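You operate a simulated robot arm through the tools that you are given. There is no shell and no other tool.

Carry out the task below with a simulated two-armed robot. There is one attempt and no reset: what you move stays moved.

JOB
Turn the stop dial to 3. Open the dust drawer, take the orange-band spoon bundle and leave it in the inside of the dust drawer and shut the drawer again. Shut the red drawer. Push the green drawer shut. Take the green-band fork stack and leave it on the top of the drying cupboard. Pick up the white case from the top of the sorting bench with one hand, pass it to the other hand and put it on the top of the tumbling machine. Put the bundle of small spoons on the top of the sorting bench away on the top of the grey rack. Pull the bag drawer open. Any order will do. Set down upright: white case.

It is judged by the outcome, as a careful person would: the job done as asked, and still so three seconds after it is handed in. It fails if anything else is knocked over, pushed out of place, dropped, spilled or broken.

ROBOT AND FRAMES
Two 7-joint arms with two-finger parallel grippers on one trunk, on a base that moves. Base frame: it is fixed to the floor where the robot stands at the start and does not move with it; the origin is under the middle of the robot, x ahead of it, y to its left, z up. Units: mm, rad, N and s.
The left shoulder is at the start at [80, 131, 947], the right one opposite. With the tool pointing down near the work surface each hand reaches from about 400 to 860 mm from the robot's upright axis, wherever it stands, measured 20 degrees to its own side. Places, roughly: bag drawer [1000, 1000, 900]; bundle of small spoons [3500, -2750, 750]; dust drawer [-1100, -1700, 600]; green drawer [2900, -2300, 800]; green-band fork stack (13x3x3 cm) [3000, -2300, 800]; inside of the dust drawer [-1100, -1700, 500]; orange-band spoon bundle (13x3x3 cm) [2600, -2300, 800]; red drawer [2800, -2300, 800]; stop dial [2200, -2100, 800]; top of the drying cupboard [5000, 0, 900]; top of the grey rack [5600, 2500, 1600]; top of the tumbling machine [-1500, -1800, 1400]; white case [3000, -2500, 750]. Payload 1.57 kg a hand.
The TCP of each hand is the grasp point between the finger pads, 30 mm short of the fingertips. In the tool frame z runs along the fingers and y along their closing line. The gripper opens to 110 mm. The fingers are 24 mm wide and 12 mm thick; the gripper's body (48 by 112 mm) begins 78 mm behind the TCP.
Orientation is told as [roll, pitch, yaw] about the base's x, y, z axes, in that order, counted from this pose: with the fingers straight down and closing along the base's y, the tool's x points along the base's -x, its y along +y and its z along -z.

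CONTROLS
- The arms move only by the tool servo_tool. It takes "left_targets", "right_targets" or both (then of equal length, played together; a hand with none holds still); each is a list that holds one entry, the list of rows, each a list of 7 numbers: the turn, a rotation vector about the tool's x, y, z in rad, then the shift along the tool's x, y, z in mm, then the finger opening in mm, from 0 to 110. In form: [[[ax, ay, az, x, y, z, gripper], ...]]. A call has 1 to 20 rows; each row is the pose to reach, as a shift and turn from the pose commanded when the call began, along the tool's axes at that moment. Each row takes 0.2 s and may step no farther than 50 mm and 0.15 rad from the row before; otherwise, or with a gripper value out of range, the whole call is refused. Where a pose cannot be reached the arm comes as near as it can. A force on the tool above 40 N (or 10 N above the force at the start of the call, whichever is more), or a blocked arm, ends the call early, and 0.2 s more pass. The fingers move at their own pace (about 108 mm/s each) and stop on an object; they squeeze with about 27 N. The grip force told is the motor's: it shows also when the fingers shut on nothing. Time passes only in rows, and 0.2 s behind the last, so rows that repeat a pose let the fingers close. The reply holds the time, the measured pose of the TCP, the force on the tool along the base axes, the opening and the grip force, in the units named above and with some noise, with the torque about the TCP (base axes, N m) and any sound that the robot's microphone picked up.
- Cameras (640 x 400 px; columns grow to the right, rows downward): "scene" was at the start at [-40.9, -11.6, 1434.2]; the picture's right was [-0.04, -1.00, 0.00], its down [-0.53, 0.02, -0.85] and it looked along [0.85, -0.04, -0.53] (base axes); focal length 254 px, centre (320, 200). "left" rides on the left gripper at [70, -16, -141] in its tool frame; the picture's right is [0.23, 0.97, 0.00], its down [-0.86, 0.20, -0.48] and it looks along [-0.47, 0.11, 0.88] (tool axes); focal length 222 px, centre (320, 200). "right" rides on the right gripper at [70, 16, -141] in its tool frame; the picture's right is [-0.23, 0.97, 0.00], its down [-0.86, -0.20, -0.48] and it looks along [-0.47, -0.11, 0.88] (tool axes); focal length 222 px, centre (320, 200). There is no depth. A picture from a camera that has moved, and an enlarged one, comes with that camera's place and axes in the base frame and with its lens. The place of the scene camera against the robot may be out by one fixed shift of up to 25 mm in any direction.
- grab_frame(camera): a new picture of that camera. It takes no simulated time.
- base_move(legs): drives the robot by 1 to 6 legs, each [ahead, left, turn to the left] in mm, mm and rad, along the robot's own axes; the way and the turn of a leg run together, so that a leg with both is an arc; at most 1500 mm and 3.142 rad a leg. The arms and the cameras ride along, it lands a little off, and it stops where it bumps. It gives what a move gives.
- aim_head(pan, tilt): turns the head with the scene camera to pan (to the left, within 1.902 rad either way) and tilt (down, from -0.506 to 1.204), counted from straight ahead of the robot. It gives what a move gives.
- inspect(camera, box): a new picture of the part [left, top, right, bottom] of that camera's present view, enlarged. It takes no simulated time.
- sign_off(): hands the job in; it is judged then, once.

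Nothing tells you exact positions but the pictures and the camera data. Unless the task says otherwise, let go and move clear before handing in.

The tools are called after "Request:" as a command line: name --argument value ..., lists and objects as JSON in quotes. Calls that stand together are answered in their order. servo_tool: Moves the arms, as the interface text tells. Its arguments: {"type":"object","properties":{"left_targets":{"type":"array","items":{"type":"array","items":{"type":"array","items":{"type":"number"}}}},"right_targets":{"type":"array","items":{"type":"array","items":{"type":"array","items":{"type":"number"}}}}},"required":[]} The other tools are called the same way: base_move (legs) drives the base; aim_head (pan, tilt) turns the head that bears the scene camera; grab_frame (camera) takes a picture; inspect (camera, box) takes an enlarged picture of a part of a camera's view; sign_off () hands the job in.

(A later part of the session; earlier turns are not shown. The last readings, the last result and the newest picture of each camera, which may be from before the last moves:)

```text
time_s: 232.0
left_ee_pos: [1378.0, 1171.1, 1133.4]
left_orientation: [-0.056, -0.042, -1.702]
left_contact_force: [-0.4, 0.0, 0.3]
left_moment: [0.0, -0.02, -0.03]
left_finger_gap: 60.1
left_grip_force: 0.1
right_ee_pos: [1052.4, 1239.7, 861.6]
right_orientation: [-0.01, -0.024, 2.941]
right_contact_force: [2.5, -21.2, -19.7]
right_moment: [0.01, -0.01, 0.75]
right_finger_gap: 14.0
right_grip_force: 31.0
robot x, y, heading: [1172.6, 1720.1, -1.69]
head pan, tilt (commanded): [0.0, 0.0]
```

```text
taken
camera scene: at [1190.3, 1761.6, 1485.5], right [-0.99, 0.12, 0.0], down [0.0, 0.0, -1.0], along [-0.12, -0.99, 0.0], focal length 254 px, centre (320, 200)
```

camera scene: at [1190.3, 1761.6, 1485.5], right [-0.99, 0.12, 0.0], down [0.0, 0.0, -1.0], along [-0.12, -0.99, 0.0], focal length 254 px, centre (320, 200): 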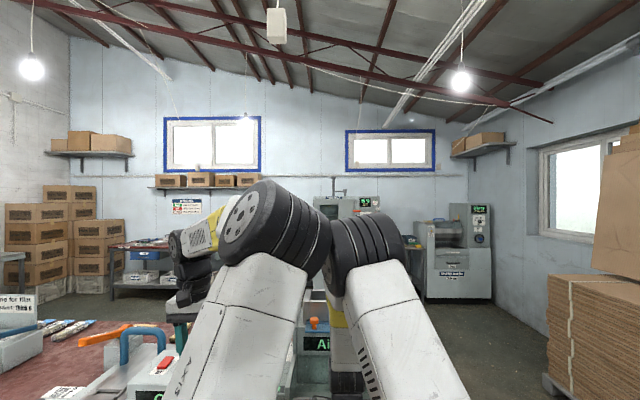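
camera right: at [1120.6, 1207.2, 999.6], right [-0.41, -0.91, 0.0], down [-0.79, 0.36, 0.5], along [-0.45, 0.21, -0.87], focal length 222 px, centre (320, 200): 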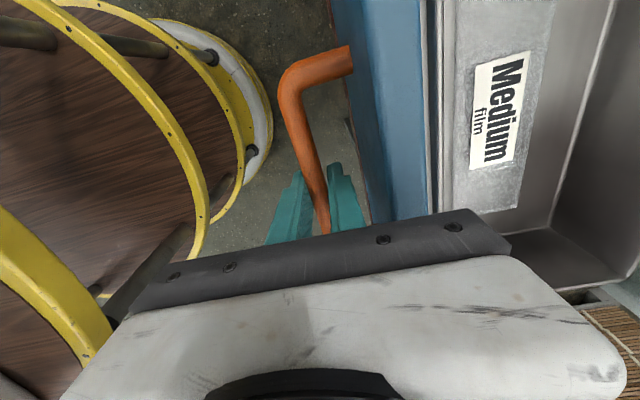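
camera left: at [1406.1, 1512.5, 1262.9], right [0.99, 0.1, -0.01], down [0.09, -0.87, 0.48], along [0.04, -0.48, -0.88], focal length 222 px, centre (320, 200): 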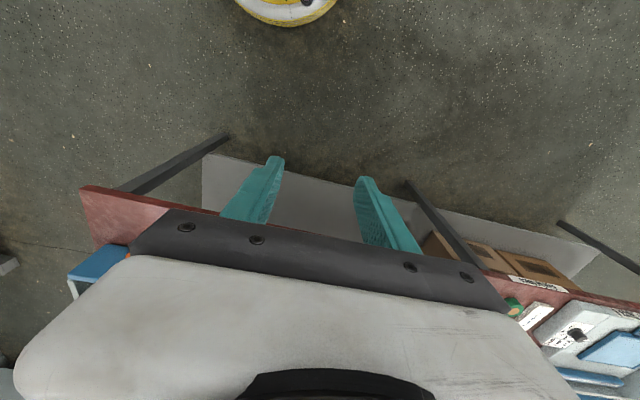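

The elbows are pressed together in the middle; the left arm's posture is folded inward. I'll release the handle and lift the right hand away first.

Request:
servo_tool --right_targets '[[[0, 0, 0, 0, 0, 0, 20], [0, 0, 0, 0, 0, 0, 28], [0, 0, 0, 0, 0, -10, 28], [0, 0, 0, 0, 0, -35, 28], [0, 0, 0, 0, 0, -70, 28], [0, 0, 0, 0, 0, -110, 28], [0, 0, 0, 0, 0, -150, 28]]]'

Request:
grab_frame --camera "scene"

Request:
grab_frame --camera "right"

```text
time_s: 233.6
left_ee_pos: [1378.4, 1170.9, 1133.3]
left_orientation: [-0.055, -0.039, -1.7]
left_contact_force: [0.0, -0.3, -0.2]
left_moment: [0.0, 0.02, 0.03]
left_finger_gap: 60.0
left_grip_force: 0.2
right_ee_pos: [1057.0, 1236.8, 1011.7]
right_orientation: [-0.01, -0.025, 2.944]
right_contact_force: [-0.6, -0.2, -0.9]
right_moment: [0.04, 0.04, -0.01]
right_finger_gap: 28.3
right_grip_force: 0.1
robot x, y, heading: [1177.3, 1715.7, -1.691]
head pan, tilt (commanded): [0.0, 0.0]
```

```text
taken
camera scene: at [1190.4, 1762.6, 1485.6], right [-0.99, 0.12, 0.0], down [0.0, 0.0, -1.0], along [-0.12, -0.99, 0.0], focal length 254 px, centre (320, 200)
```

scene: 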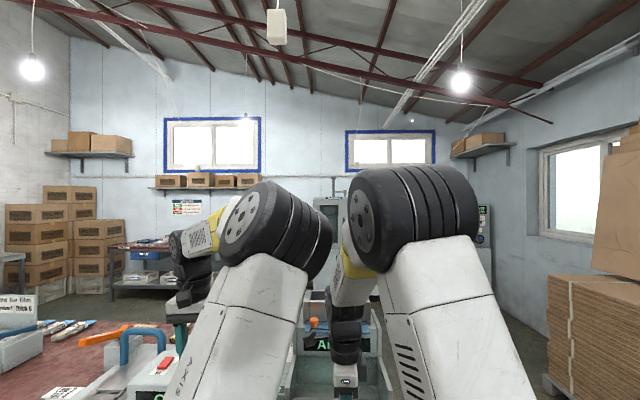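

```text
taken
camera right: at [1125.5, 1204.7, 1150.3], right [-0.41, -0.91, 0.0], down [-0.79, 0.36, 0.5], along [-0.45, 0.21, -0.87], focal length 222 px, centre (320, 200)
```

right: 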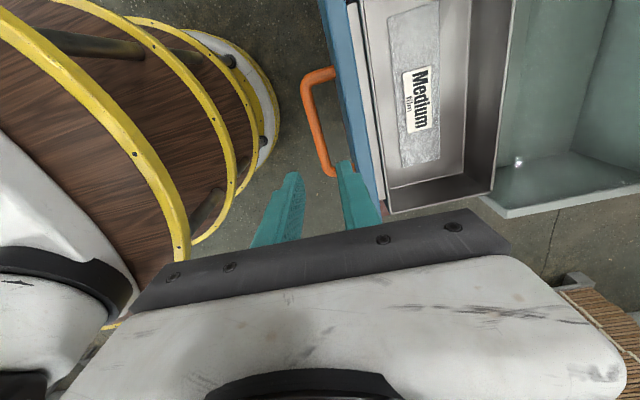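

The bag drawer is open to its back wall – good. Now I'll back away from the bench and unfold the left arm's awkward posture in free space.

Request:
base_move --legs '[[-380, 0, 0]]'

Request:
servo_tool --right_targets '[[[0, 0, -0.14, 0, 0, -10, 40], [0, 0, -0.28, 0, 0, -20, 50], [0, 0, -0.42, 0, 0, -30, 60], [0, 0, -0.56, 0, 0, -40, 60], [0, 0, -0.7, 0, 0, -50, 60], [0, 0, -0.84, 0, 0, -60, 60], [0, 0, -0.98, 0, 0, -70, 60], [0, 0, -1.12, 0, 0, -80, 60], [0, 0, -1.26, 0, 0, -80, 60], [0, 0, -1.4, 0, 0, -80, 60], [0, 0, -1.54, 0, 0, -80, 60], [0, 0, -1.63, 0, 0, -80, 60]]]'

Request:
grab_frame --camera "scene"

```text
time_s: 236.0
left_ee_pos: [1422.9, 1549.0, 1134.5]
left_orientation: [-0.058, -0.041, -1.711]
left_contact_force: [-0.2, 0.0, -0.5]
left_moment: [0.04, -0.01, -0.02]
left_finger_gap: 60.1
left_grip_force: 0.0
right_ee_pos: [1102.0, 1614.9, 1011.4]
right_orientation: [-0.01, -0.026, 2.934]
right_contact_force: [-1.1, -1.3, 0.5]
right_moment: [-0.01, -0.03, 0.0]
right_finger_gap: 28.2
right_grip_force: 0.1
robot x, y, heading: [1224.8, 2099.0, -1.699]
head pan, tilt (commanded): [0.0, 0.0]
```

```text
time_s: 238.6
left_ee_pos: [1422.2, 1548.3, 1135.1]
left_orientation: [-0.056, -0.042, -1.71]
left_contact_force: [0.5, 0.0, -0.9]
left_moment: [0.01, -0.03, 0.03]
left_finger_gap: 60.1
left_grip_force: 0.0
right_ee_pos: [1102.1, 1616.1, 1091.7]
right_orientation: [-0.025, 0.012, -1.717]
right_contact_force: [0.7, -0.3, -0.5]
right_moment: [-0.02, 0.03, 0.01]
right_finger_gap: 59.9
right_grip_force: 0.0
robot x, y, heading: [1221.6, 2099.3, -1.702]
head pan, tilt (commanded): [0.0, 0.0]
```

```text
taken
camera scene: at [1239.3, 2141.6, 1485.6], right [-0.99, 0.13, 0.0], down [0.0, 0.0, -1.0], along [-0.13, -0.99, 0.0], focal length 254 px, centre (320, 200)
```

scene: 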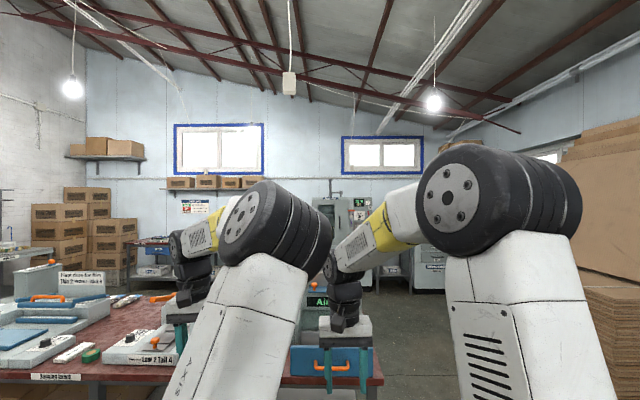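

Left arm still folded inward. I'll try raising it and see how the elbow responds, moving the right hand aside.

Request:
servo_tool --left_targets '[[[0, 0, 0, 0, 0, -40, 60], [0, 0, 0, 0, 0, -80, 60], [0, 0, 0, 0, 0, -120, 60], [0, 0, 0, 0, 0, -160, 60], [0, 0, 0, 0, 0, -200, 60], [0, 0, 0, 0, 0, -240, 60]]]' --right_targets '[[[0, 0, 0, 0, -30, 0, 60], [0, 0, 0, 0, -60, 0, 60], [0, 0, 0, 0, -90, 0, 60], [0, 0, 0, 0, -120, 0, 60], [0, 0, 0, 0, -150, 0, 60], [0, 0, 0, 0, -180, 0, 60]]]'

Request:
grab_frame --camera "scene"

```text
time_s: 240.0
left_ee_pos: [1416.3, 1591.9, 1377.6]
left_orientation: [-0.055, -0.041, -1.711]
left_contact_force: [0.7, -0.5, -0.2]
left_moment: [0.04, 0.02, -0.02]
left_finger_gap: 60.1
left_grip_force: 0.0
left hand out of reach, approached as far as the arm can: row 5, 6
right_ee_pos: [922.8, 1642.5, 1094.9]
right_orientation: [-0.022, 0.01, -1.719]
right_contact_force: [-0.3, -1.2, -0.3]
right_moment: [0.02, -0.01, 0.0]
right_finger_gap: 60.0
right_grip_force: 0.0
robot x, y, heading: [1223.6, 2098.3, -1.7]
head pan, tilt (commanded): [0.0, 0.0]
```

```text
taken
camera scene: at [1239.3, 2141.6, 1485.6], right [-0.99, 0.13, 0.0], down [0.0, 0.0, -1.0], along [-0.13, -0.99, 0.0], focal length 254 px, centre (320, 200)
```

scene: 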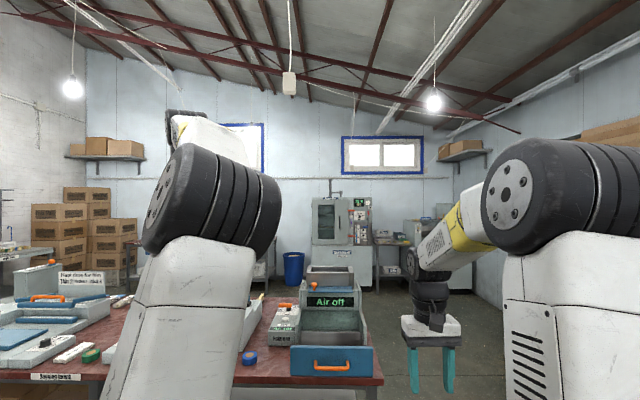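

The elbow is less inward now. I'll move the raised left hand outward to open it further.

Request:
servo_tool --left_targets '[[[0, 0, 0, 0, 40, 0, 60], [0, 0, 0, 0, 80, 0, 60], [0, 0, 0, 0, 120, 0, 60], [0, 0, 0, 0, 160, 0, 60], [0, 0, 0, 0, 200, 0, 60], [0, 0, 0, 0, 240, 0, 60]]]'

Request:
grab_frame --camera "scene"

```text
time_s: 241.4
left_ee_pos: [1562.0, 1643.7, 1335.1]
left_orientation: [-0.054, -0.046, -1.712]
left_contact_force: [0.1, -0.3, 0.4]
left_moment: [0.02, 0.03, 0.0]
left_finger_gap: 59.8
left_grip_force: 0.1
left hand out of reach, approached as far as the arm can: row 1, 2, 3, 4, 5, 6
right_ee_pos: [924.2, 1642.4, 1093.9]
right_orientation: [-0.022, 0.012, -1.719]
right_contact_force: [0.0, 0.9, 0.0]
right_moment: [-0.01, 0.01, 0.01]
right_finger_gap: 59.8
right_grip_force: 0.1
robot x, y, heading: [1223.4, 2098.0, -1.705]
head pan, tilt (commanded): [0.0, 0.0]
```

```text
taken
camera scene: at [1239.2, 2141.7, 1485.6], right [-0.99, 0.13, 0.0], down [0.0, 0.0, -1.0], along [-0.13, -0.99, 0.0], focal length 254 px, centre (320, 200)
```

scene: 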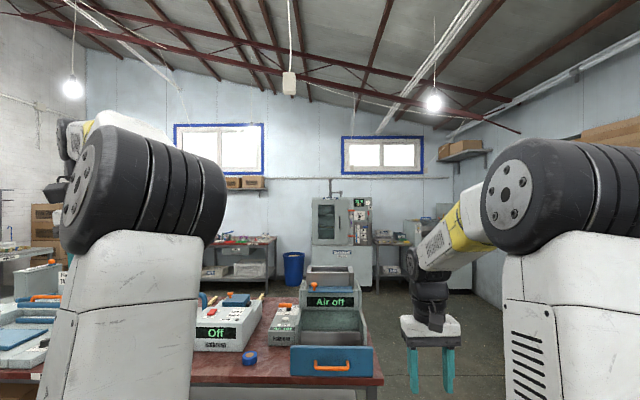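

The elbow is swinging outward. Now I'll lower and extend the left hand to the normal travel pose.

Request:
servo_tool --left_targets '[[[0.007, 0.006, 0, -15, 0, 30, 60], [0.014, 0.012, 0, -30, 0, 60, 60], [0.021, 0.018, 0, -45, 0, 90, 60], [0.028, 0.024, 0, -60, 0, 120, 60], [0.035, 0.03, 0, -80, 0, 150, 60], [0.042, 0.036, 0, -100, 0, 180, 60], [0.049, 0.042, 0, -120, 0, 210, 60], [0.055, 0.045, 0, -140, 0, 240, 60]]]'

Request:
grab_frame --camera "scene"

```text
time_s: 243.2
left_ee_pos: [1525.7, 1618.0, 1214.2]
left_orientation: [-0.104, -0.001, -1.715]
left_contact_force: [-0.4, 0.8, -0.5]
left_moment: [-0.01, 0.01, 0.03]
left_finger_gap: 59.9
left_grip_force: 0.1
left hand out of reach, approached as far as the arm can: row 1, 2, 3, 4, 5, 6, 7, 8
right_ee_pos: [924.6, 1642.1, 1096.0]
right_orientation: [-0.024, 0.011, -1.72]
right_contact_force: [0.2, -0.5, 0.2]
right_moment: [0.01, 0.01, 0.01]
right_finger_gap: 60.1
right_grip_force: 0.0
robot x, y, heading: [1224.1, 2099.7, -1.697]
head pan, tilt (commanded): [0.0, 0.0]
```

```text
taken
camera scene: at [1239.3, 2141.6, 1485.6], right [-0.99, 0.13, 0.0], down [0.0, 0.0, -1.0], along [-0.13, -0.99, 0.0], focal length 254 px, centre (320, 200)
```

scene: 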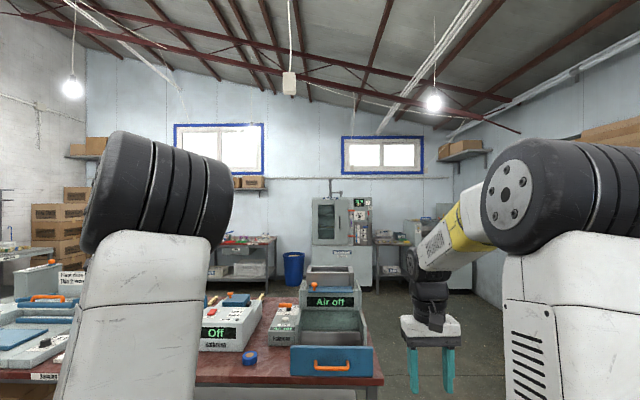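

The left wrist still seems limited. I'll tilt it forward (as when it last worked well) while straightening the roll, to let the arm re-settle.

Request:
servo_tool --left_targets '[[[-0.03, -0.12, 0, 0, 0, 0, 60], [-0.06, -0.24, 0, 0, 0, 0, 60], [-0.09, -0.36, 0, 0, 0, 0, 60], [-0.1, -0.48, 0, 0, 0, 0, 60], [-0.1, -0.6, 0, 0, 0, 0, 60]]]'

Request:
grab_frame --camera "scene"

```text
time_s: 244.4
left_ee_pos: [1529.8, 1613.8, 1215.2]
left_orientation: [-0.018, -0.6, -1.673]
left_contact_force: [0.2, 0.7, -0.2]
left_moment: [0.01, 0.0, 0.0]
left_finger_gap: 59.9
left_grip_force: 0.1
right_ee_pos: [924.8, 1643.5, 1095.6]
right_orientation: [-0.024, 0.012, -1.72]
right_contact_force: [0.6, -0.2, -0.4]
right_moment: [0.02, -0.01, -0.02]
right_finger_gap: 60.0
right_grip_force: 0.1
robot x, y, heading: [1222.3, 2103.3, -1.703]
head pan, tilt (commanded): [0.0, 0.0]
```

```text
taken
camera scene: at [1239.2, 2141.4, 1485.6], right [-0.99, 0.13, 0.0], down [0.0, 0.0, -1.0], along [-0.13, -0.99, 0.0], focal length 254 px, centre (320, 200)
```

scene: 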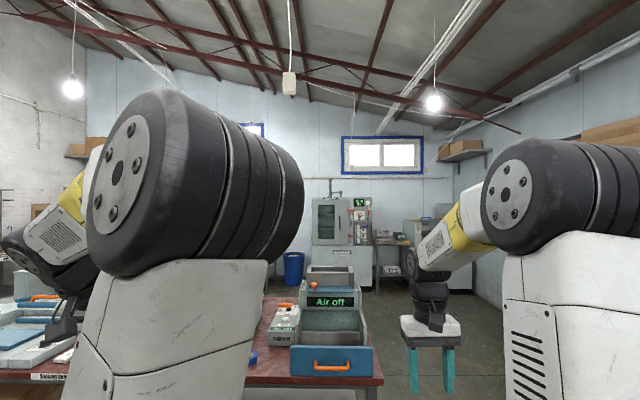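

That's reachable. Now extend forward and lower while tilted, then straighten the tool.

Request:
servo_tool --left_targets '[[[0, 0, 0, -12.5, -11, 35, 60], [0, 0, 0, -25, -22, 70, 60], [0, 0, 0, -37.5, -33, 105, 60], [0, 0, 0, -50, -44, 140, 60], [0, 0, 0, -62.5, -55, 175, 60], [0, 0, 0, -75, -66, 209, 60]]]'

Request:
servo_tool --left_targets '[[[0, 0.1, 0, 0, 0, 0, 60], [0, 0.2, 0, 0, 0, 0, 60], [0, 0.3, 0, 0, 0, 0, 60], [0, 0.4, 0, 0, 0, 0, 60], [0, 0.5, 0, 0, 0, 0, 60], [0, 0.6, 0, 0, 0, 0, 60]]]'

Request:
grab_frame --camera "scene"

```text
time_s: 245.8
left_ee_pos: [1432.2, 1453.5, 1105.4]
left_orientation: [-0.022, -0.596, -1.674]
left_contact_force: [-0.9, -0.6, 0.7]
left_moment: [-0.01, -0.02, -0.01]
left_finger_gap: 59.7
left_grip_force: 0.0
left hand out of reach, approached as far as the arm can: row 6
right_ee_pos: [924.1, 1642.3, 1095.3]
right_orientation: [-0.023, 0.013, -1.72]
right_contact_force: [-0.4, 0.1, 0.3]
right_moment: [0.03, -0.02, -0.01]
right_finger_gap: 59.9
right_grip_force: 0.1
robot x, y, heading: [1227.2, 2101.0, -1.698]
head pan, tilt (commanded): [0.0, 0.0]
```

```text
time_s: 247.2
left_ee_pos: [1390.4, 1495.0, 1161.5]
left_orientation: [-0.015, -0.154, -1.682]
left_contact_force: [0.0, -0.4, -0.2]
left_moment: [0.0, -0.01, 0.0]
left_finger_gap: 60.2
left_grip_force: 0.0
left hand out of reach, approached as far as the arm can: row 1, 2, 3, 4, 5, 6
right_ee_pos: [924.3, 1643.3, 1093.9]
right_orientation: [-0.022, 0.012, -1.719]
right_contact_force: [0.1, -0.4, -0.3]
right_moment: [-0.01, 0.02, 0.01]
right_finger_gap: 60.1
right_grip_force: 0.2
robot x, y, heading: [1225.1, 2101.5, -1.707]
head pan, tilt (commanded): [0.0, 0.0]
```

```text
taken
camera scene: at [1239.1, 2141.5, 1485.6], right [-0.99, 0.13, 0.0], down [0.0, 0.0, -1.0], along [-0.13, -0.99, 0.0], focal length 254 px, centre (320, 200)
```

scene: 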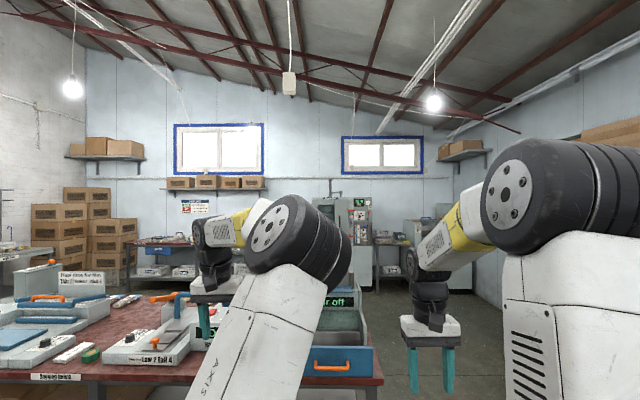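

The elbow swung in again. I'll stretch the arm fully forward (tilted), where the elbow straightens out, then bring it back on the outer side.

Request:
servo_tool --left_targets '[[[0, -0.11, 0, -36, 8, 13, 60], [0, -0.22, 0, -72, 16, 26, 60], [0, -0.33, 0, -108, 24, 39, 60], [0, -0.44, 0, -144, 32, 52, 60], [0, -0.55, 0, -180, 40, 65, 60], [0, -0.66, 0, -216, 48, 78, 60], [0, -0.77, 0, -252, 56, 91, 60], [0, -0.88, 0, -287, 60, 105, 60], [0, -0.88, 0, -310, 60, 108, 60], [0, -0.88, 0, -330, 60, 110, 60]]]'

Request:
grab_frame --camera "scene"

```text
time_s: 249.4
left_ee_pos: [1289.4, 1284.2, 1129.3]
left_orientation: [-0.031, -1.035, -1.657]
left_contact_force: [-0.1, -0.5, -0.3]
left_moment: [-0.02, -0.01, 0.03]
left_finger_gap: 60.1
left_grip_force: 0.0
left hand out of reach, approached as far as the arm can: row 1, 2, 3, 4, 5, 6, 7, 8, 9, 10
right_ee_pos: [923.4, 1642.5, 1093.6]
right_orientation: [-0.023, 0.012, -1.72]
right_contact_force: [0.4, 0.3, 0.6]
right_moment: [0.05, -0.01, -0.01]
right_finger_gap: 60.0
right_grip_force: 0.0
robot x, y, heading: [1221.4, 2100.8, -1.698]
head pan, tilt (commanded): [0.0, 0.0]
```

```text
taken
camera scene: at [1239.1, 2141.2, 1485.6], right [-0.99, 0.13, 0.0], down [0.0, 0.0, -1.0], along [-0.13, -0.99, 0.0], focal length 254 px, centre (320, 200)
```

scene: 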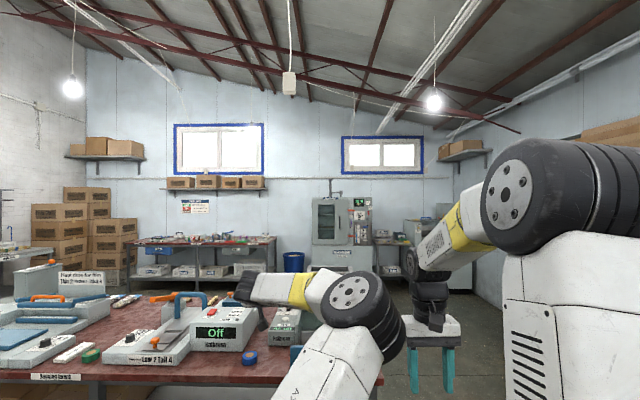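

The arm leans across; something is at its joint limit. I'll raise the hand high (where the elbow goes outward), then out to the left, and come down from there.

Request:
servo_tool --left_targets '[[[0, 0, 0, -18, 9, -37, 60], [0, 0, 0, -36, 18, -74, 60], [0, 0, 0, -54, 27, -111, 60], [0, 0, 0, -72, 36, -148, 60], [0, 0, 0, -90, 45, -185, 60], [0, 0, 0, -108, 54, -222, 60], [0, 0, 0, -126, 63, -259, 60], [0, 0, 0, -144, 72, -296, 60], [0, 0, 0, -162, 81, -333, 60], [0, 0, 0, -180, 90, -370, 60], [0, 0, 0, -199, 100, -409, 60]]]'

Request:
grab_frame --camera "scene"

```text
time_s: 251.8
left_ee_pos: [1431.4, 1524.4, 1506.0]
left_orientation: [-0.032, -1.033, -1.658]
left_contact_force: [0.5, 0.2, -0.1]
left_moment: [-0.01, -0.02, 0.05]
left_finger_gap: 60.0
left_grip_force: 0.0
right_ee_pos: [924.7, 1643.5, 1093.9]
right_orientation: [-0.021, 0.012, -1.717]
right_contact_force: [-0.2, -0.2, -0.2]
right_moment: [0.01, -0.01, 0.02]
right_finger_gap: 59.8
right_grip_force: 0.1
robot x, y, heading: [1223.3, 2098.1, -1.7]
head pan, tilt (commanded): [0.0, 0.0]
```

```text
taken
camera scene: at [1239.0, 2141.5, 1485.6], right [-0.99, 0.13, 0.0], down [0.0, 0.0, -1.0], along [-0.13, -0.99, 0.0], focal length 254 px, centre (320, 200)
```

scene: 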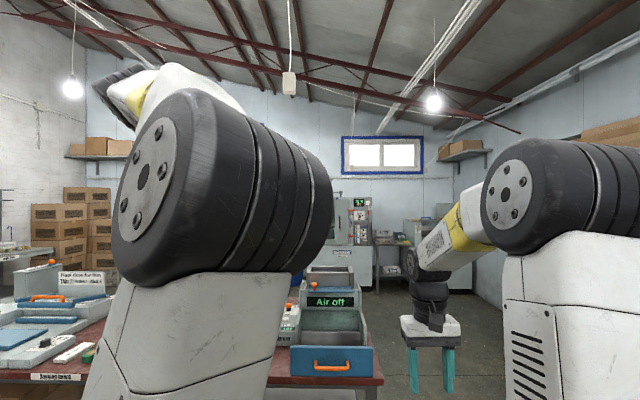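

All reachable here. Now out to the left at this height.

Request:
servo_tool --left_targets '[[[0, 0, 0.05, 0, 42, 0, 60], [0, 0, 0.05, 0, 84, 0, 60], [0, 0, 0.05, 0, 126, 0, 60], [0, 0, 0.05, 0, 168, 0, 60], [0, 0, 0.05, 0, 210, 0, 60], [0, 0, 0.05, 0, 252, 0, 60]]]'

Request:
grab_frame --camera "scene"

```text
time_s: 253.2
left_ee_pos: [1682.5, 1497.0, 1504.7]
left_orientation: [0.054, -1.033, -1.757]
left_contact_force: [-0.2, 0.1, 0.1]
left_moment: [0.02, -0.05, 0.04]
left_finger_gap: 59.9
left_grip_force: 0.1
right_ee_pos: [922.9, 1643.2, 1094.1]
right_orientation: [-0.022, 0.01, -1.719]
right_contact_force: [-0.9, -0.3, -0.2]
right_moment: [0.01, -0.02, 0.0]
right_finger_gap: 60.0
right_grip_force: 0.0
robot x, y, heading: [1225.4, 2098.2, -1.699]
head pan, tilt (commanded): [0.0, 0.0]
```

```text
taken
camera scene: at [1238.9, 2141.8, 1485.6], right [-0.99, 0.13, 0.0], down [0.0, 0.0, -1.0], along [-0.13, -0.99, 0.0], focal length 254 px, centre (320, 200)
```

scene: 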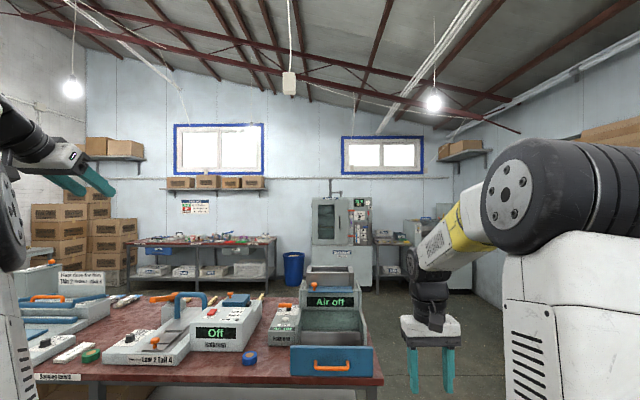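

The elbow is now on the outside. I'll lower the hand here, then bring it inward and straighten.

Request:
servo_tool --left_targets '[[[0, 0, 0, 38, 0, 22, 60], [0, 0, 0, 75, 0, 45, 60], [0, 0, 0, 113, 0, 67, 60], [0, 0, 0, 150, 0, 90, 60], [0, 0, 0, 188, 0, 112, 60], [0, 0, 0, 226, 0, 134, 60], [0, 0, 0, 263, 0, 157, 60], [0, 0, 0, 301, 0, 179, 60]]]'

Request:
grab_frame --camera "scene"

```text
time_s: 255.0
left_ee_pos: [1690.8, 1496.1, 1153.9]
left_orientation: [0.053, -1.033, -1.758]
left_contact_force: [0.5, -0.3, 0.1]
left_moment: [0.0, -0.05, 0.03]
left_finger_gap: 60.1
left_grip_force: 0.0
right_ee_pos: [923.6, 1642.5, 1094.9]
right_orientation: [-0.022, 0.01, -1.719]
right_contact_force: [0.2, -0.2, -0.4]
right_moment: [-0.02, -0.05, -0.02]
right_finger_gap: 60.4
right_grip_force: 0.1
robot x, y, heading: [1223.6, 2100.9, -1.699]
head pan, tilt (commanded): [0.0, 0.0]
```

```text
taken
camera scene: at [1239.2, 2141.9, 1485.5], right [-0.99, 0.13, 0.0], down [0.0, 0.0, -1.0], along [-0.13, -0.99, 0.0], focal length 254 px, centre (320, 200)
```

scene: 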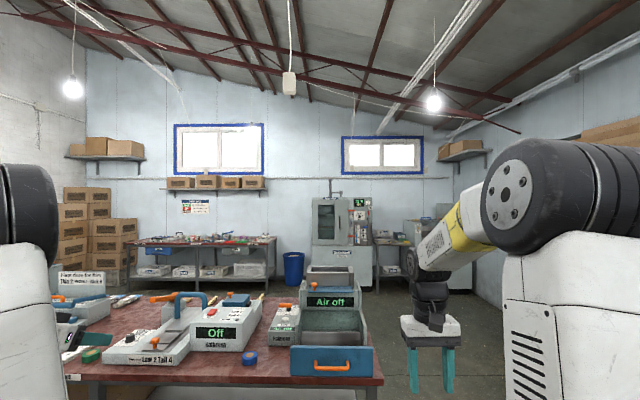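

Now straighten the tool to vertical.

Request:
servo_tool --left_targets '[[[0, 0.13, 0, 0, 0, 0, 60], [0, 0.26, 0, 0, 0, 0, 60], [0, 0.39, 0, 0, 0, 0, 60], [0, 0.52, 0, 0, 0, 0, 60], [0, 0.65, 0, 0, 0, 0, 60], [0, 0.78, 0, 0, 0, 0, 60], [0, 0.91, 0, 0, 0, 0, 60], [0, 1.033, 0, 0, 0, 0, 60]]]'

Request:
grab_frame --camera "scene"

```text
time_s: 256.8
left_ee_pos: [1692.7, 1495.7, 1154.2]
left_orientation: [0.029, 0.0, -1.71]
left_contact_force: [-0.6, 0.2, 1.7]
left_moment: [-0.04, 0.02, 0.0]
left_finger_gap: 59.9
left_grip_force: 0.1
right_ee_pos: [923.9, 1643.5, 1094.7]
right_orientation: [-0.023, 0.01, -1.72]
right_contact_force: [-0.3, -0.6, -0.1]
right_moment: [-0.03, 0.01, -0.03]
right_finger_gap: 60.0
right_grip_force: 0.0
robot x, y, heading: [1222.1, 2101.1, -1.703]
head pan, tilt (commanded): [0.0, 0.0]
```

```text
taken
camera scene: at [1239.3, 2141.9, 1485.5], right [-0.99, 0.13, 0.0], down [0.0, 0.0, -1.0], along [-0.13, -0.99, 0.0], focal length 254 px, centre (320, 200)
```

scene: 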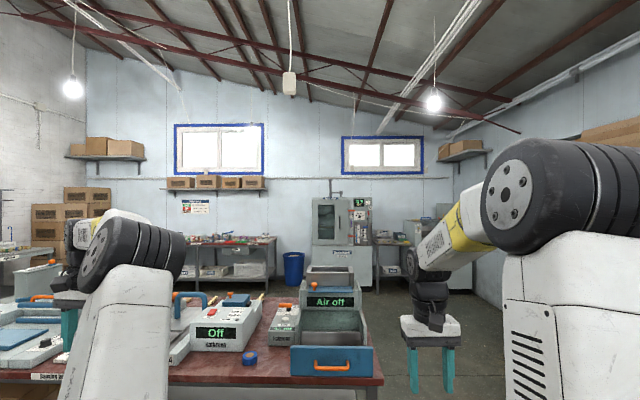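

Vertical and reachable. I'll bring the hand inward a bit and level the small roll.

Request:
servo_tool --left_targets '[[[0.01, 0, 0, -10, -40, 0, 60], [0.02, 0, 0, -20, -80, 0, 60], [0.029, 0, 0, -30, -120, 0, 60], [0.029, 0, 0, -30, -160, 0, 60], [0.029, 0, 0, -30, -190, 0, 60]]]'

Request:
grab_frame --camera "scene"

```text
time_s: 258.0
left_ee_pos: [1498.6, 1491.7, 1148.2]
left_orientation: [0.0, -0.002, -1.712]
left_contact_force: [0.5, 0.3, -0.5]
left_moment: [0.01, 0.02, -0.04]
left_finger_gap: 59.9
left_grip_force: 0.1
right_ee_pos: [923.7, 1641.7, 1094.1]
right_orientation: [-0.023, 0.012, -1.72]
right_contact_force: [0.4, 0.0, -0.6]
right_moment: [0.0, 0.01, 0.01]
right_finger_gap: 60.1
right_grip_force: 0.0
robot x, y, heading: [1224.3, 2103.2, -1.697]
head pan, tilt (commanded): [0.0, 0.0]
```

```text
taken
camera scene: at [1239.6, 2141.5, 1485.6], right [-0.99, 0.13, 0.0], down [0.0, 0.0, -1.0], along [-0.13, -0.99, 0.0], focal length 254 px, centre (320, 200)
```

scene: 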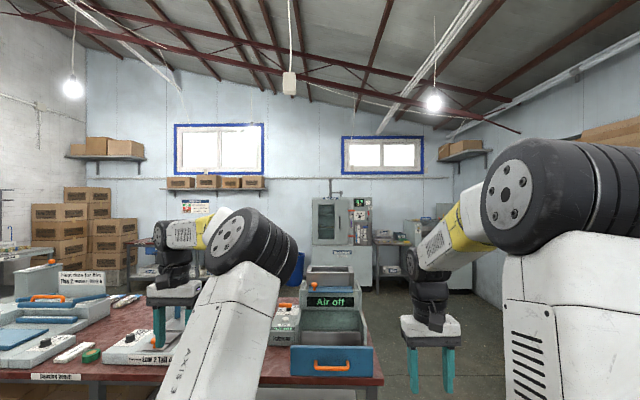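

The elbow still sits inward. I'll try turning the left tool clockwise about its axis so the wrist limit drags the elbow outward, then turn it back.

Request:
servo_tool --left_targets '[[[0, 0, 0.14, 0, 0, 0, 60], [0, 0, 0.28, 0, 0, 0, 60], [0, 0, 0.42, 0, 0, 0, 60], [0, 0, 0.56, 0, 0, 0, 60], [0, 0, 0.7, 0, 0, 0, 60], [0, 0, 0.84, 0, 0, 0, 60], [0, 0, 0.98, 0, 0, 0, 60], [0, 0, 1.12, 0, 0, 0, 60], [0, 0, 1.26, 0, 0, 0, 60], [0, 0, 1.4, 0, 0, 0, 60], [0, 0, 1.54, 0, 0, 0, 60], [0, 0, 1.68, 0, 0, 0, 60]]]'

Request:
grab_frame --camera "scene"

```text
time_s: 260.6
left_ee_pos: [1500.5, 1492.2, 1147.4]
left_orientation: [0.0, -0.001, 2.889]
left_contact_force: [0.8, -0.3, 0.8]
left_moment: [0.02, 0.02, -0.03]
left_finger_gap: 59.9
left_grip_force: 0.1
right_ee_pos: [924.9, 1642.9, 1095.1]
right_orientation: [-0.023, 0.012, -1.718]
right_contact_force: [-0.3, 0.6, 0.1]
right_moment: [-0.05, -0.05, 0.0]
right_finger_gap: 59.9
right_grip_force: 0.0
robot x, y, heading: [1221.7, 2100.6, -1.702]
head pan, tilt (commanded): [0.0, 0.0]
```

```text
taken
camera scene: at [1239.3, 2141.6, 1485.6], right [-0.99, 0.13, 0.0], down [0.0, 0.0, -1.0], along [-0.13, -0.99, 0.0], focal length 254 px, centre (320, 200)
```

scene: 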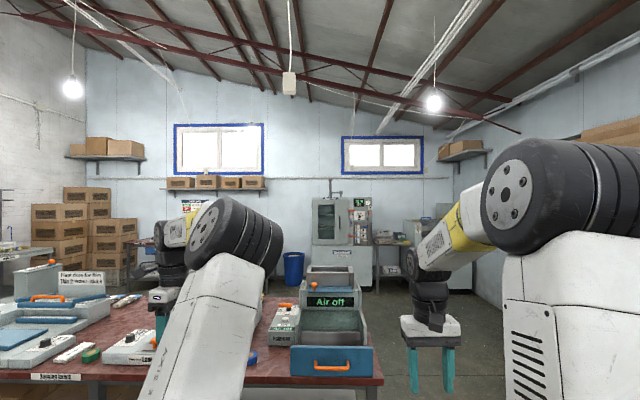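

It moves outward slightly. Continuing the turn.

Request:
servo_tool --left_targets '[[[0, 0, 0.14, 0, 0, 0, 60], [0, 0, 0.28, 0, 0, 0, 60], [0, 0, 0.42, 0, 0, 0, 60], [0, 0, 0.56, 0, 0, 0, 60], [0, 0, 0.7, 0, 0, 0, 60], [0, 0, 0.84, 0, 0, 0, 60], [0, 0, 0.98, 0, 0, 0, 60], [0, 0, 1.12, 0, 0, 0, 60], [0, 0, 1.26, 0, 0, 0, 60], [0, 0, 1.4, 0, 0, 0, 60]]]'

Request:
grab_frame --camera "scene"

```text
time_s: 262.8
left_ee_pos: [1498.3, 1492.3, 1147.3]
left_orientation: [0.003, 0.002, 1.489]
left_contact_force: [0.4, 0.2, -1.0]
left_moment: [-0.03, 0.01, -0.02]
left_finger_gap: 59.9
left_grip_force: 0.0
right_ee_pos: [923.3, 1643.6, 1094.7]
right_orientation: [-0.025, 0.013, -1.718]
right_contact_force: [0.4, 0.8, 0.2]
right_moment: [0.02, 0.01, 0.02]
right_finger_gap: 60.1
right_grip_force: 0.0
robot x, y, heading: [1222.3, 2098.3, -1.706]
head pan, tilt (commanded): [0.0, 0.0]
```

```text
taken
camera scene: at [1239.3, 2141.6, 1485.6], right [-0.99, 0.13, 0.0], down [0.0, 0.0, -1.0], along [-0.13, -0.99, 0.0], focal length 254 px, centre (320, 200)
```

scene: 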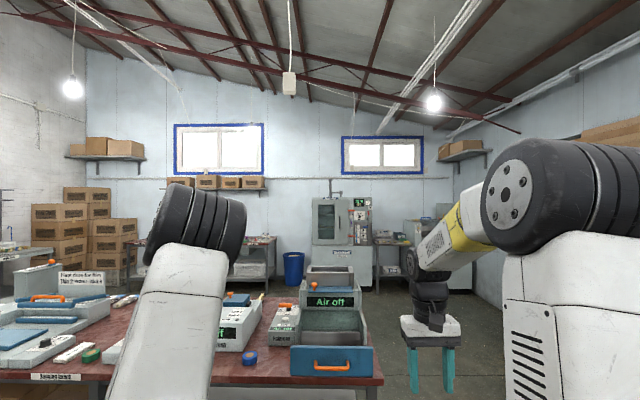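

Working – the elbow keeps moving outward. A bit more.

Request:
servo_tool --left_targets '[[[0, 0, 0.14, 0, 0, 0, 60], [0, 0, 0.28, 0, 0, 0, 60], [0, 0, 0.42, 0, 0, 0, 60], [0, 0, 0.56, 0, 0, 0, 60], [0, 0, 0.7, 0, 0, 0, 60], [0, 0, 0.84, 0, 0, 0, 60], [0, 0, 0.98, 0, 0, 0, 60]]]'

Request:
grab_frame --camera "scene"

```text
time_s: 264.4
left_ee_pos: [1498.7, 1492.4, 1148.4]
left_orientation: [0.0, 0.002, 0.509]
left_contact_force: [-0.7, 0.8, 0.2]
left_moment: [0.0, -0.01, 0.04]
left_finger_gap: 60.1
left_grip_force: 0.0
right_ee_pos: [924.8, 1643.0, 1094.7]
right_orientation: [-0.023, 0.013, -1.718]
right_contact_force: [0.2, -0.7, 0.4]
right_moment: [0.01, 0.0, 0.0]
right_finger_gap: 59.8
right_grip_force: 0.0
robot x, y, heading: [1222.1, 2102.2, -1.704]
head pan, tilt (commanded): [0.0, 0.0]
```

```text
taken
camera scene: at [1239.3, 2141.6, 1485.6], right [-0.99, 0.13, 0.0], down [0.0, 0.0, -1.0], along [-0.13, -0.99, 0.0], focal length 254 px, centre (320, 200)
```

scene: 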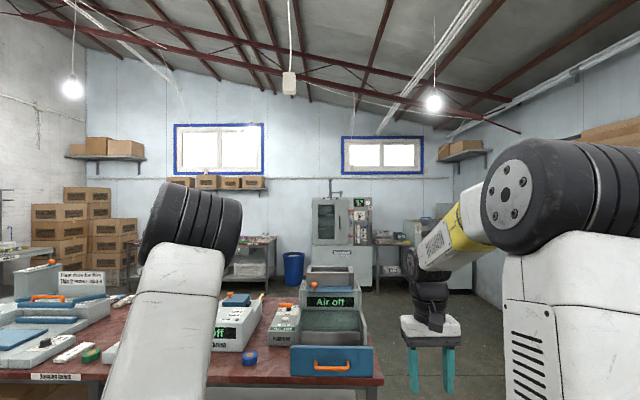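

The wrist turns freely and the elbow is clearly further out. I'll raise the hand, turn it back up high (where the elbow is little affected), then come down.

Request:
servo_tool --left_targets '[[[0, 0, 0, 0, 0, -40, 60], [0, 0, 0, 0, 0, -80, 60], [0, 0, 0, 0, 0, -120, 60], [0, 0, 0, 0, 0, -160, 60], [0, 0, 0, 0, 0, -200, 60], [0, 0, 0, 0, 0, -240, 60]]]'

Request:
servo_tool --left_targets '[[[0, 0, -0.14, 0, 0, 0, 60], [0, 0, -0.28, 0, 0, 0, 60], [0, 0, -0.42, 0, 0, 0, 60], [0, 0, -0.56, 0, 0, 0, 60], [0, 0, -0.7, 0, 0, 0, 60], [0, 0, -0.84, 0, 0, 0, 60], [0, 0, -0.98, 0, 0, 0, 60], [0, 0, -1.12, 0, 0, 0, 60], [0, 0, -1.26, 0, 0, 0, 60], [0, 0, -1.4, 0, 0, 0, 60], [0, 0, -1.54, 0, 0, 0, 60], [0, 0, -1.68, 0, 0, 0, 60], [0, 0, -1.82, 0, 0, 0, 60], [0, 0, -1.96, 0, 0, 0, 60], [0, 0, -2.1, 0, 0, 0, 60]]]'

Request:
grab_frame --camera "scene"

```text
time_s: 265.8
left_ee_pos: [1498.7, 1492.0, 1350.7]
left_orientation: [0.003, 0.005, 0.511]
left_contact_force: [0.8, -0.5, -0.2]
left_moment: [0.02, 0.04, 0.02]
left_finger_gap: 59.8
left_grip_force: 0.0
left hand out of reach, approached as far as the arm can: row 6
right_ee_pos: [924.4, 1642.2, 1093.8]
right_orientation: [-0.022, 0.015, -1.719]
right_contact_force: [-0.3, -0.4, -0.5]
right_moment: [-0.01, -0.02, 0.01]
right_finger_gap: 60.3
right_grip_force: 0.2
robot x, y, heading: [1224.5, 2100.6, -1.695]
head pan, tilt (commanded): [0.0, 0.0]
```

```text
time_s: 269.0
left_ee_pos: [1497.7, 1492.3, 1347.4]
left_orientation: [0.001, -0.002, 2.614]
left_contact_force: [0.0, -0.1, -0.1]
left_moment: [-0.03, 0.01, 0.01]
left_finger_gap: 60.3
left_grip_force: 0.1
right_ee_pos: [924.9, 1642.7, 1093.8]
right_orientation: [-0.023, 0.012, -1.72]
right_contact_force: [-0.5, -0.2, 0.0]
right_moment: [-0.03, -0.04, -0.01]
right_finger_gap: 59.9
right_grip_force: 0.1
robot x, y, heading: [1222.4, 2101.8, -1.705]
head pan, tilt (commanded): [0.0, 0.0]
```

```text
taken
camera scene: at [1239.3, 2141.6, 1485.6], right [-0.99, 0.13, 0.0], down [0.0, 0.0, -1.0], along [-0.13, -0.99, 0.0], focal length 254 px, centre (320, 200)
```

scene: 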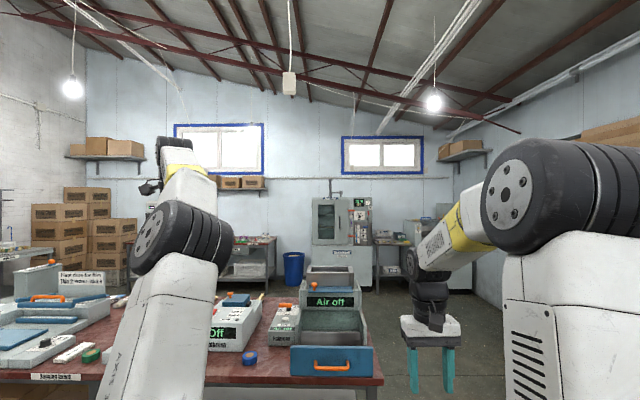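

Elbow stays around the same place. Finish turning the tool back to heading, then lower.

Request:
servo_tool --left_targets '[[[0, 0, -0.14, 0, 0, 0, 60], [0, 0, -0.28, 0, 0, 0, 60], [0, 0, -0.42, 0, 0, 0, 60], [0, 0, -0.56, 0, 0, 0, 60], [0, 0, -0.7, 0, 0, 0, 60], [0, 0, -0.84, 0, 0, 0, 60], [0, 0, -0.98, 0, 0, 0, 60], [0, 0, -1.12, 0, 0, 0, 60], [0, 0, -1.26, 0, 0, 0, 60], [0, 0, -1.4, 0, 0, 0, 60], [0, 0, -1.54, 0, 0, 0, 60], [0, 0, -1.68, 0, 0, 0, 60], [0, 0, -1.82, 0, 0, 0, 60], [0, 0, -1.97, 0, 0, 0, 60]]]'

Request:
servo_tool --left_targets '[[[0, 0, 0, 0, 0, 40, 60], [0, 0, 0, 0, 0, 80, 60], [0, 0, 0, 0, 0, 120, 60], [0, 0, 0, 0, 0, 160, 60], [0, 0, 0, 0, 0, 200, 60], [0, 0, 0, 0, 0, 240, 60]]]'

Request:
grab_frame --camera "scene"

```text
time_s: 272.0
left_ee_pos: [1499.0, 1493.5, 1347.6]
left_orientation: [-0.001, -0.003, -1.697]
left_contact_force: [1.0, 0.2, 0.1]
left_moment: [-0.02, 0.0, 0.01]
left_finger_gap: 59.9
left_grip_force: 0.0
right_ee_pos: [923.8, 1642.3, 1094.8]
right_orientation: [-0.024, 0.013, -1.721]
right_contact_force: [0.2, 1.0, 0.4]
right_moment: [-0.03, 0.02, 0.02]
right_finger_gap: 60.1
right_grip_force: 0.1
robot x, y, heading: [1220.8, 2098.2, -1.702]
head pan, tilt (commanded): [0.0, 0.0]
```

```text
time_s: 273.4
left_ee_pos: [1498.6, 1491.3, 1106.9]
left_orientation: [-0.001, -0.002, -1.701]
left_contact_force: [-0.6, -0.5, 0.2]
left_moment: [0.0, -0.04, -0.03]
left_finger_gap: 59.7
left_grip_force: 0.0
right_ee_pos: [925.1, 1643.4, 1094.9]
right_orientation: [-0.022, 0.009, -1.719]
right_contact_force: [0.6, -0.8, -0.5]
right_moment: [-0.02, -0.01, 0.0]
right_finger_gap: 60.2
right_grip_force: 0.1
robot x, y, heading: [1221.8, 2100.2, -1.702]
head pan, tilt (commanded): [0.0, 0.0]
```

```text
taken
camera scene: at [1239.3, 2141.9, 1485.5], right [-0.99, 0.13, 0.0], down [0.0, 0.0, -1.0], along [-0.13, -0.99, 0.0], focal length 254 px, centre (320, 200)
```

scene: 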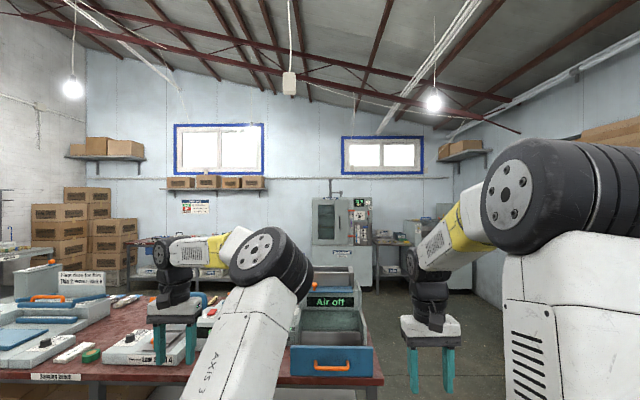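

The arm is in a flipped branch (its "AXIS 3" side faces me). I'll retrace: tilt and raise high, go left, and check which side shows there.

Request:
servo_tool --left_targets '[[[0, -0.1, 0, 3, -7, -40, 60], [0, -0.2, 0, 6, -14, -80, 60], [0, -0.3, 0, 9, -21, -120, 60], [0, -0.4, 0, 12, -28, -160, 60], [0, -0.5, 0, 15, -35, -200, 60], [0, -0.6, 0, 18, -42, -240, 60], [0, -0.7, 0, 21, -49, -280, 60], [0, -0.8, 0, 24, -56, -320, 60], [0, -0.9, 0, 27, -63, -360, 60], [0, -1.0, 0, 30, -70, -400, 60]]]'

Request:
servo_tool --left_targets '[[[0, 0, 0, 0, 42, 0, 60], [0, 0, 0, 0, 84, 0, 60], [0, 0, 0, 0, 126, 0, 60], [0, 0, 0, 0, 168, 0, 60], [0, 0, 0, 0, 210, 0, 60], [0, 0, 0, 0, 250, 0, 60]]]'

Request:
aim_head --pan 0.7 --tilt 0.3

Request:
grab_frame --camera "scene"

```text
time_s: 275.6
left_ee_pos: [1434.4, 1530.2, 1507.4]
left_orientation: [-0.006, -1.001, -1.699]
left_contact_force: [-0.2, 0.0, 0.6]
left_moment: [0.04, -0.03, 0.03]
left_finger_gap: 60.2
left_grip_force: 0.0
right_ee_pos: [924.2, 1642.1, 1094.6]
right_orientation: [-0.022, 0.013, -1.719]
right_contact_force: [-1.4, 0.2, 0.5]
right_moment: [-0.03, -0.03, -0.04]
right_finger_gap: 60.0
right_grip_force: 0.0
robot x, y, heading: [1224.0, 2099.2, -1.704]
head pan, tilt (commanded): [0.0, 0.0]
```

```text
time_s: 277.0
left_ee_pos: [1683.2, 1498.1, 1507.7]
left_orientation: [-0.002, -1.003, -1.701]
left_contact_force: [-0.8, -0.3, -0.2]
left_moment: [-0.02, -0.06, 0.06]
left_finger_gap: 59.8
left_grip_force: 0.0
right_ee_pos: [922.9, 1641.9, 1094.0]
right_orientation: [-0.024, 0.009, -1.72]
right_contact_force: [-0.4, 0.2, -0.2]
right_moment: [0.01, -0.05, -0.03]
right_finger_gap: 60.3
right_grip_force: 0.1
robot x, y, heading: [1224.1, 2098.2, -1.704]
head pan, tilt (commanded): [0.0, 0.0]
```

```text
time_s: 278.1
left_ee_pos: [1684.3, 1498.5, 1506.5]
left_orientation: [-0.002, -1.001, -1.698]
left_contact_force: [1.0, 0.7, 0.7]
left_moment: [-0.01, 0.01, -0.01]
left_finger_gap: 59.9
left_grip_force: 0.1
right_ee_pos: [925.7, 1641.8, 1095.9]
right_orientation: [-0.023, 0.013, -1.718]
right_contact_force: [-0.1, -0.3, 1.2]
right_moment: [0.03, -0.02, -0.01]
right_finger_gap: 60.1
right_grip_force: 0.1
robot x, y, heading: [1223.9, 2100.9, -1.697]
head pan, tilt (commanded): [0.7, 0.3]
```

```text
taken
camera scene: at [1301.4, 2152.1, 1457.9], right [-0.84, -0.54, 0.0], down [-0.16, 0.25, -0.96], along [0.51, -0.81, -0.3], focal length 254 px, centre (320, 200)
```

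scene: 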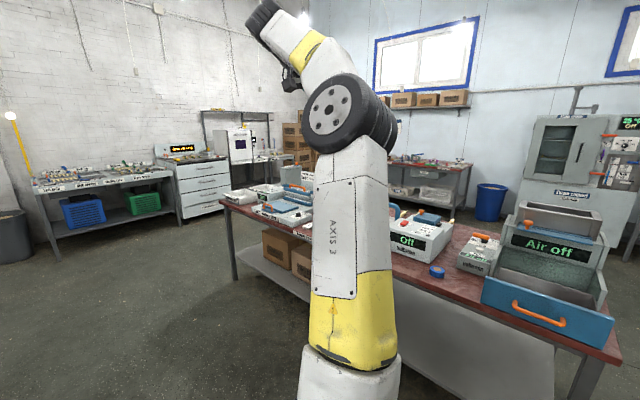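

The upper arm seems rolled half a turn from its normal posture (it flipped when fully stretched at the rack). I'll stretch it fully again and retract, aiming to flip it back.

Request:
servo_tool --left_targets '[[[0, 0, 0, -15, 20, 25, 60], [0, 0, 0, -30, 40, 50, 60], [0, 0, 0, -45, 60, 75, 60], [0, 0, 0, -60, 80, 100, 60], [0, 0, 0, -75, 100, 125, 60], [0, 0, 0, -90, 120, 150, 60], [0, 0, 0, -105, 140, 175, 60], [0, 0, 0, -120, 160, 200, 60], [0, 0, 0, -135, 180, 225, 60], [0, 0, 0, -150, 200, 250, 60]]]'

Request:
grab_frame --camera "scene"

```text
time_s: 280.2
left_ee_pos: [1732.7, 1317.9, 1371.9]
left_orientation: [-0.002, -1.004, -1.7]
left_contact_force: [0.0, 0.6, 0.2]
left_moment: [0.02, -0.06, 0.03]
left_finger_gap: 60.0
left_grip_force: 0.2
left hand out of reach, approached as far as the arm can: row 2, 3, 4, 5, 6, 7, 8, 9, 10
right_ee_pos: [922.7, 1643.3, 1095.2]
right_orientation: [-0.023, 0.011, -1.721]
right_contact_force: [0.0, 0.4, 0.3]
right_moment: [-0.05, -0.03, -0.02]
right_finger_gap: 60.0
right_grip_force: 0.2
robot x, y, heading: [1226.2, 2101.2, -1.7]
head pan, tilt (commanded): [0.7, 0.3]
```

```text
taken
camera scene: at [1300.8, 2152.9, 1457.8], right [-0.84, -0.54, 0.0], down [-0.16, 0.25, -0.96], along [0.51, -0.81, -0.3], focal length 254 px, centre (320, 200)
```

scene: 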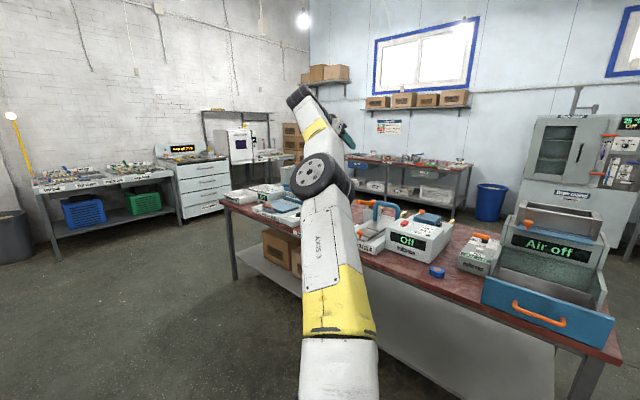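

The arm is almost straight now. I'll retract it downward and back and see which way the elbow folds.

Request:
servo_tool --left_targets '[[[0, 0, 0, 40, -10, -5, 60], [0, 0, 0, 80, -20, -10, 60], [0, 0, 0, 120, -30, -15, 60], [0, 0, 0, 160, -40, -20, 60], [0, 0, 0, 200, -50, -25, 60], [0, 0, 0, 240, -60, -30, 60]]]'

Request:
grab_frame --camera "scene"

```text
time_s: 281.6
left_ee_pos: [1701.2, 1477.6, 1187.9]
left_orientation: [-0.003, -1.001, -1.702]
left_contact_force: [0.6, -0.5, -0.1]
left_moment: [0.02, 0.02, 0.03]
left_finger_gap: 59.8
left_grip_force: 0.1
right_ee_pos: [923.7, 1642.1, 1094.6]
right_orientation: [-0.021, 0.012, -1.718]
right_contact_force: [-0.4, -0.7, -0.2]
right_moment: [0.0, -0.01, 0.01]
right_finger_gap: 60.2
right_grip_force: 0.2
robot x, y, heading: [1226.7, 2100.3, -1.7]
head pan, tilt (commanded): [0.7, 0.3]
```

```text
taken
camera scene: at [1301.3, 2151.9, 1457.8], right [-0.84, -0.54, 0.0], down [-0.16, 0.25, -0.96], along [0.51, -0.81, -0.3], focal length 254 px, centre (320, 200)
```

scene: 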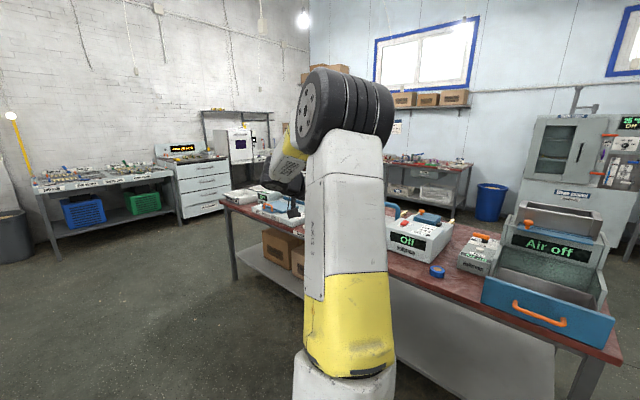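

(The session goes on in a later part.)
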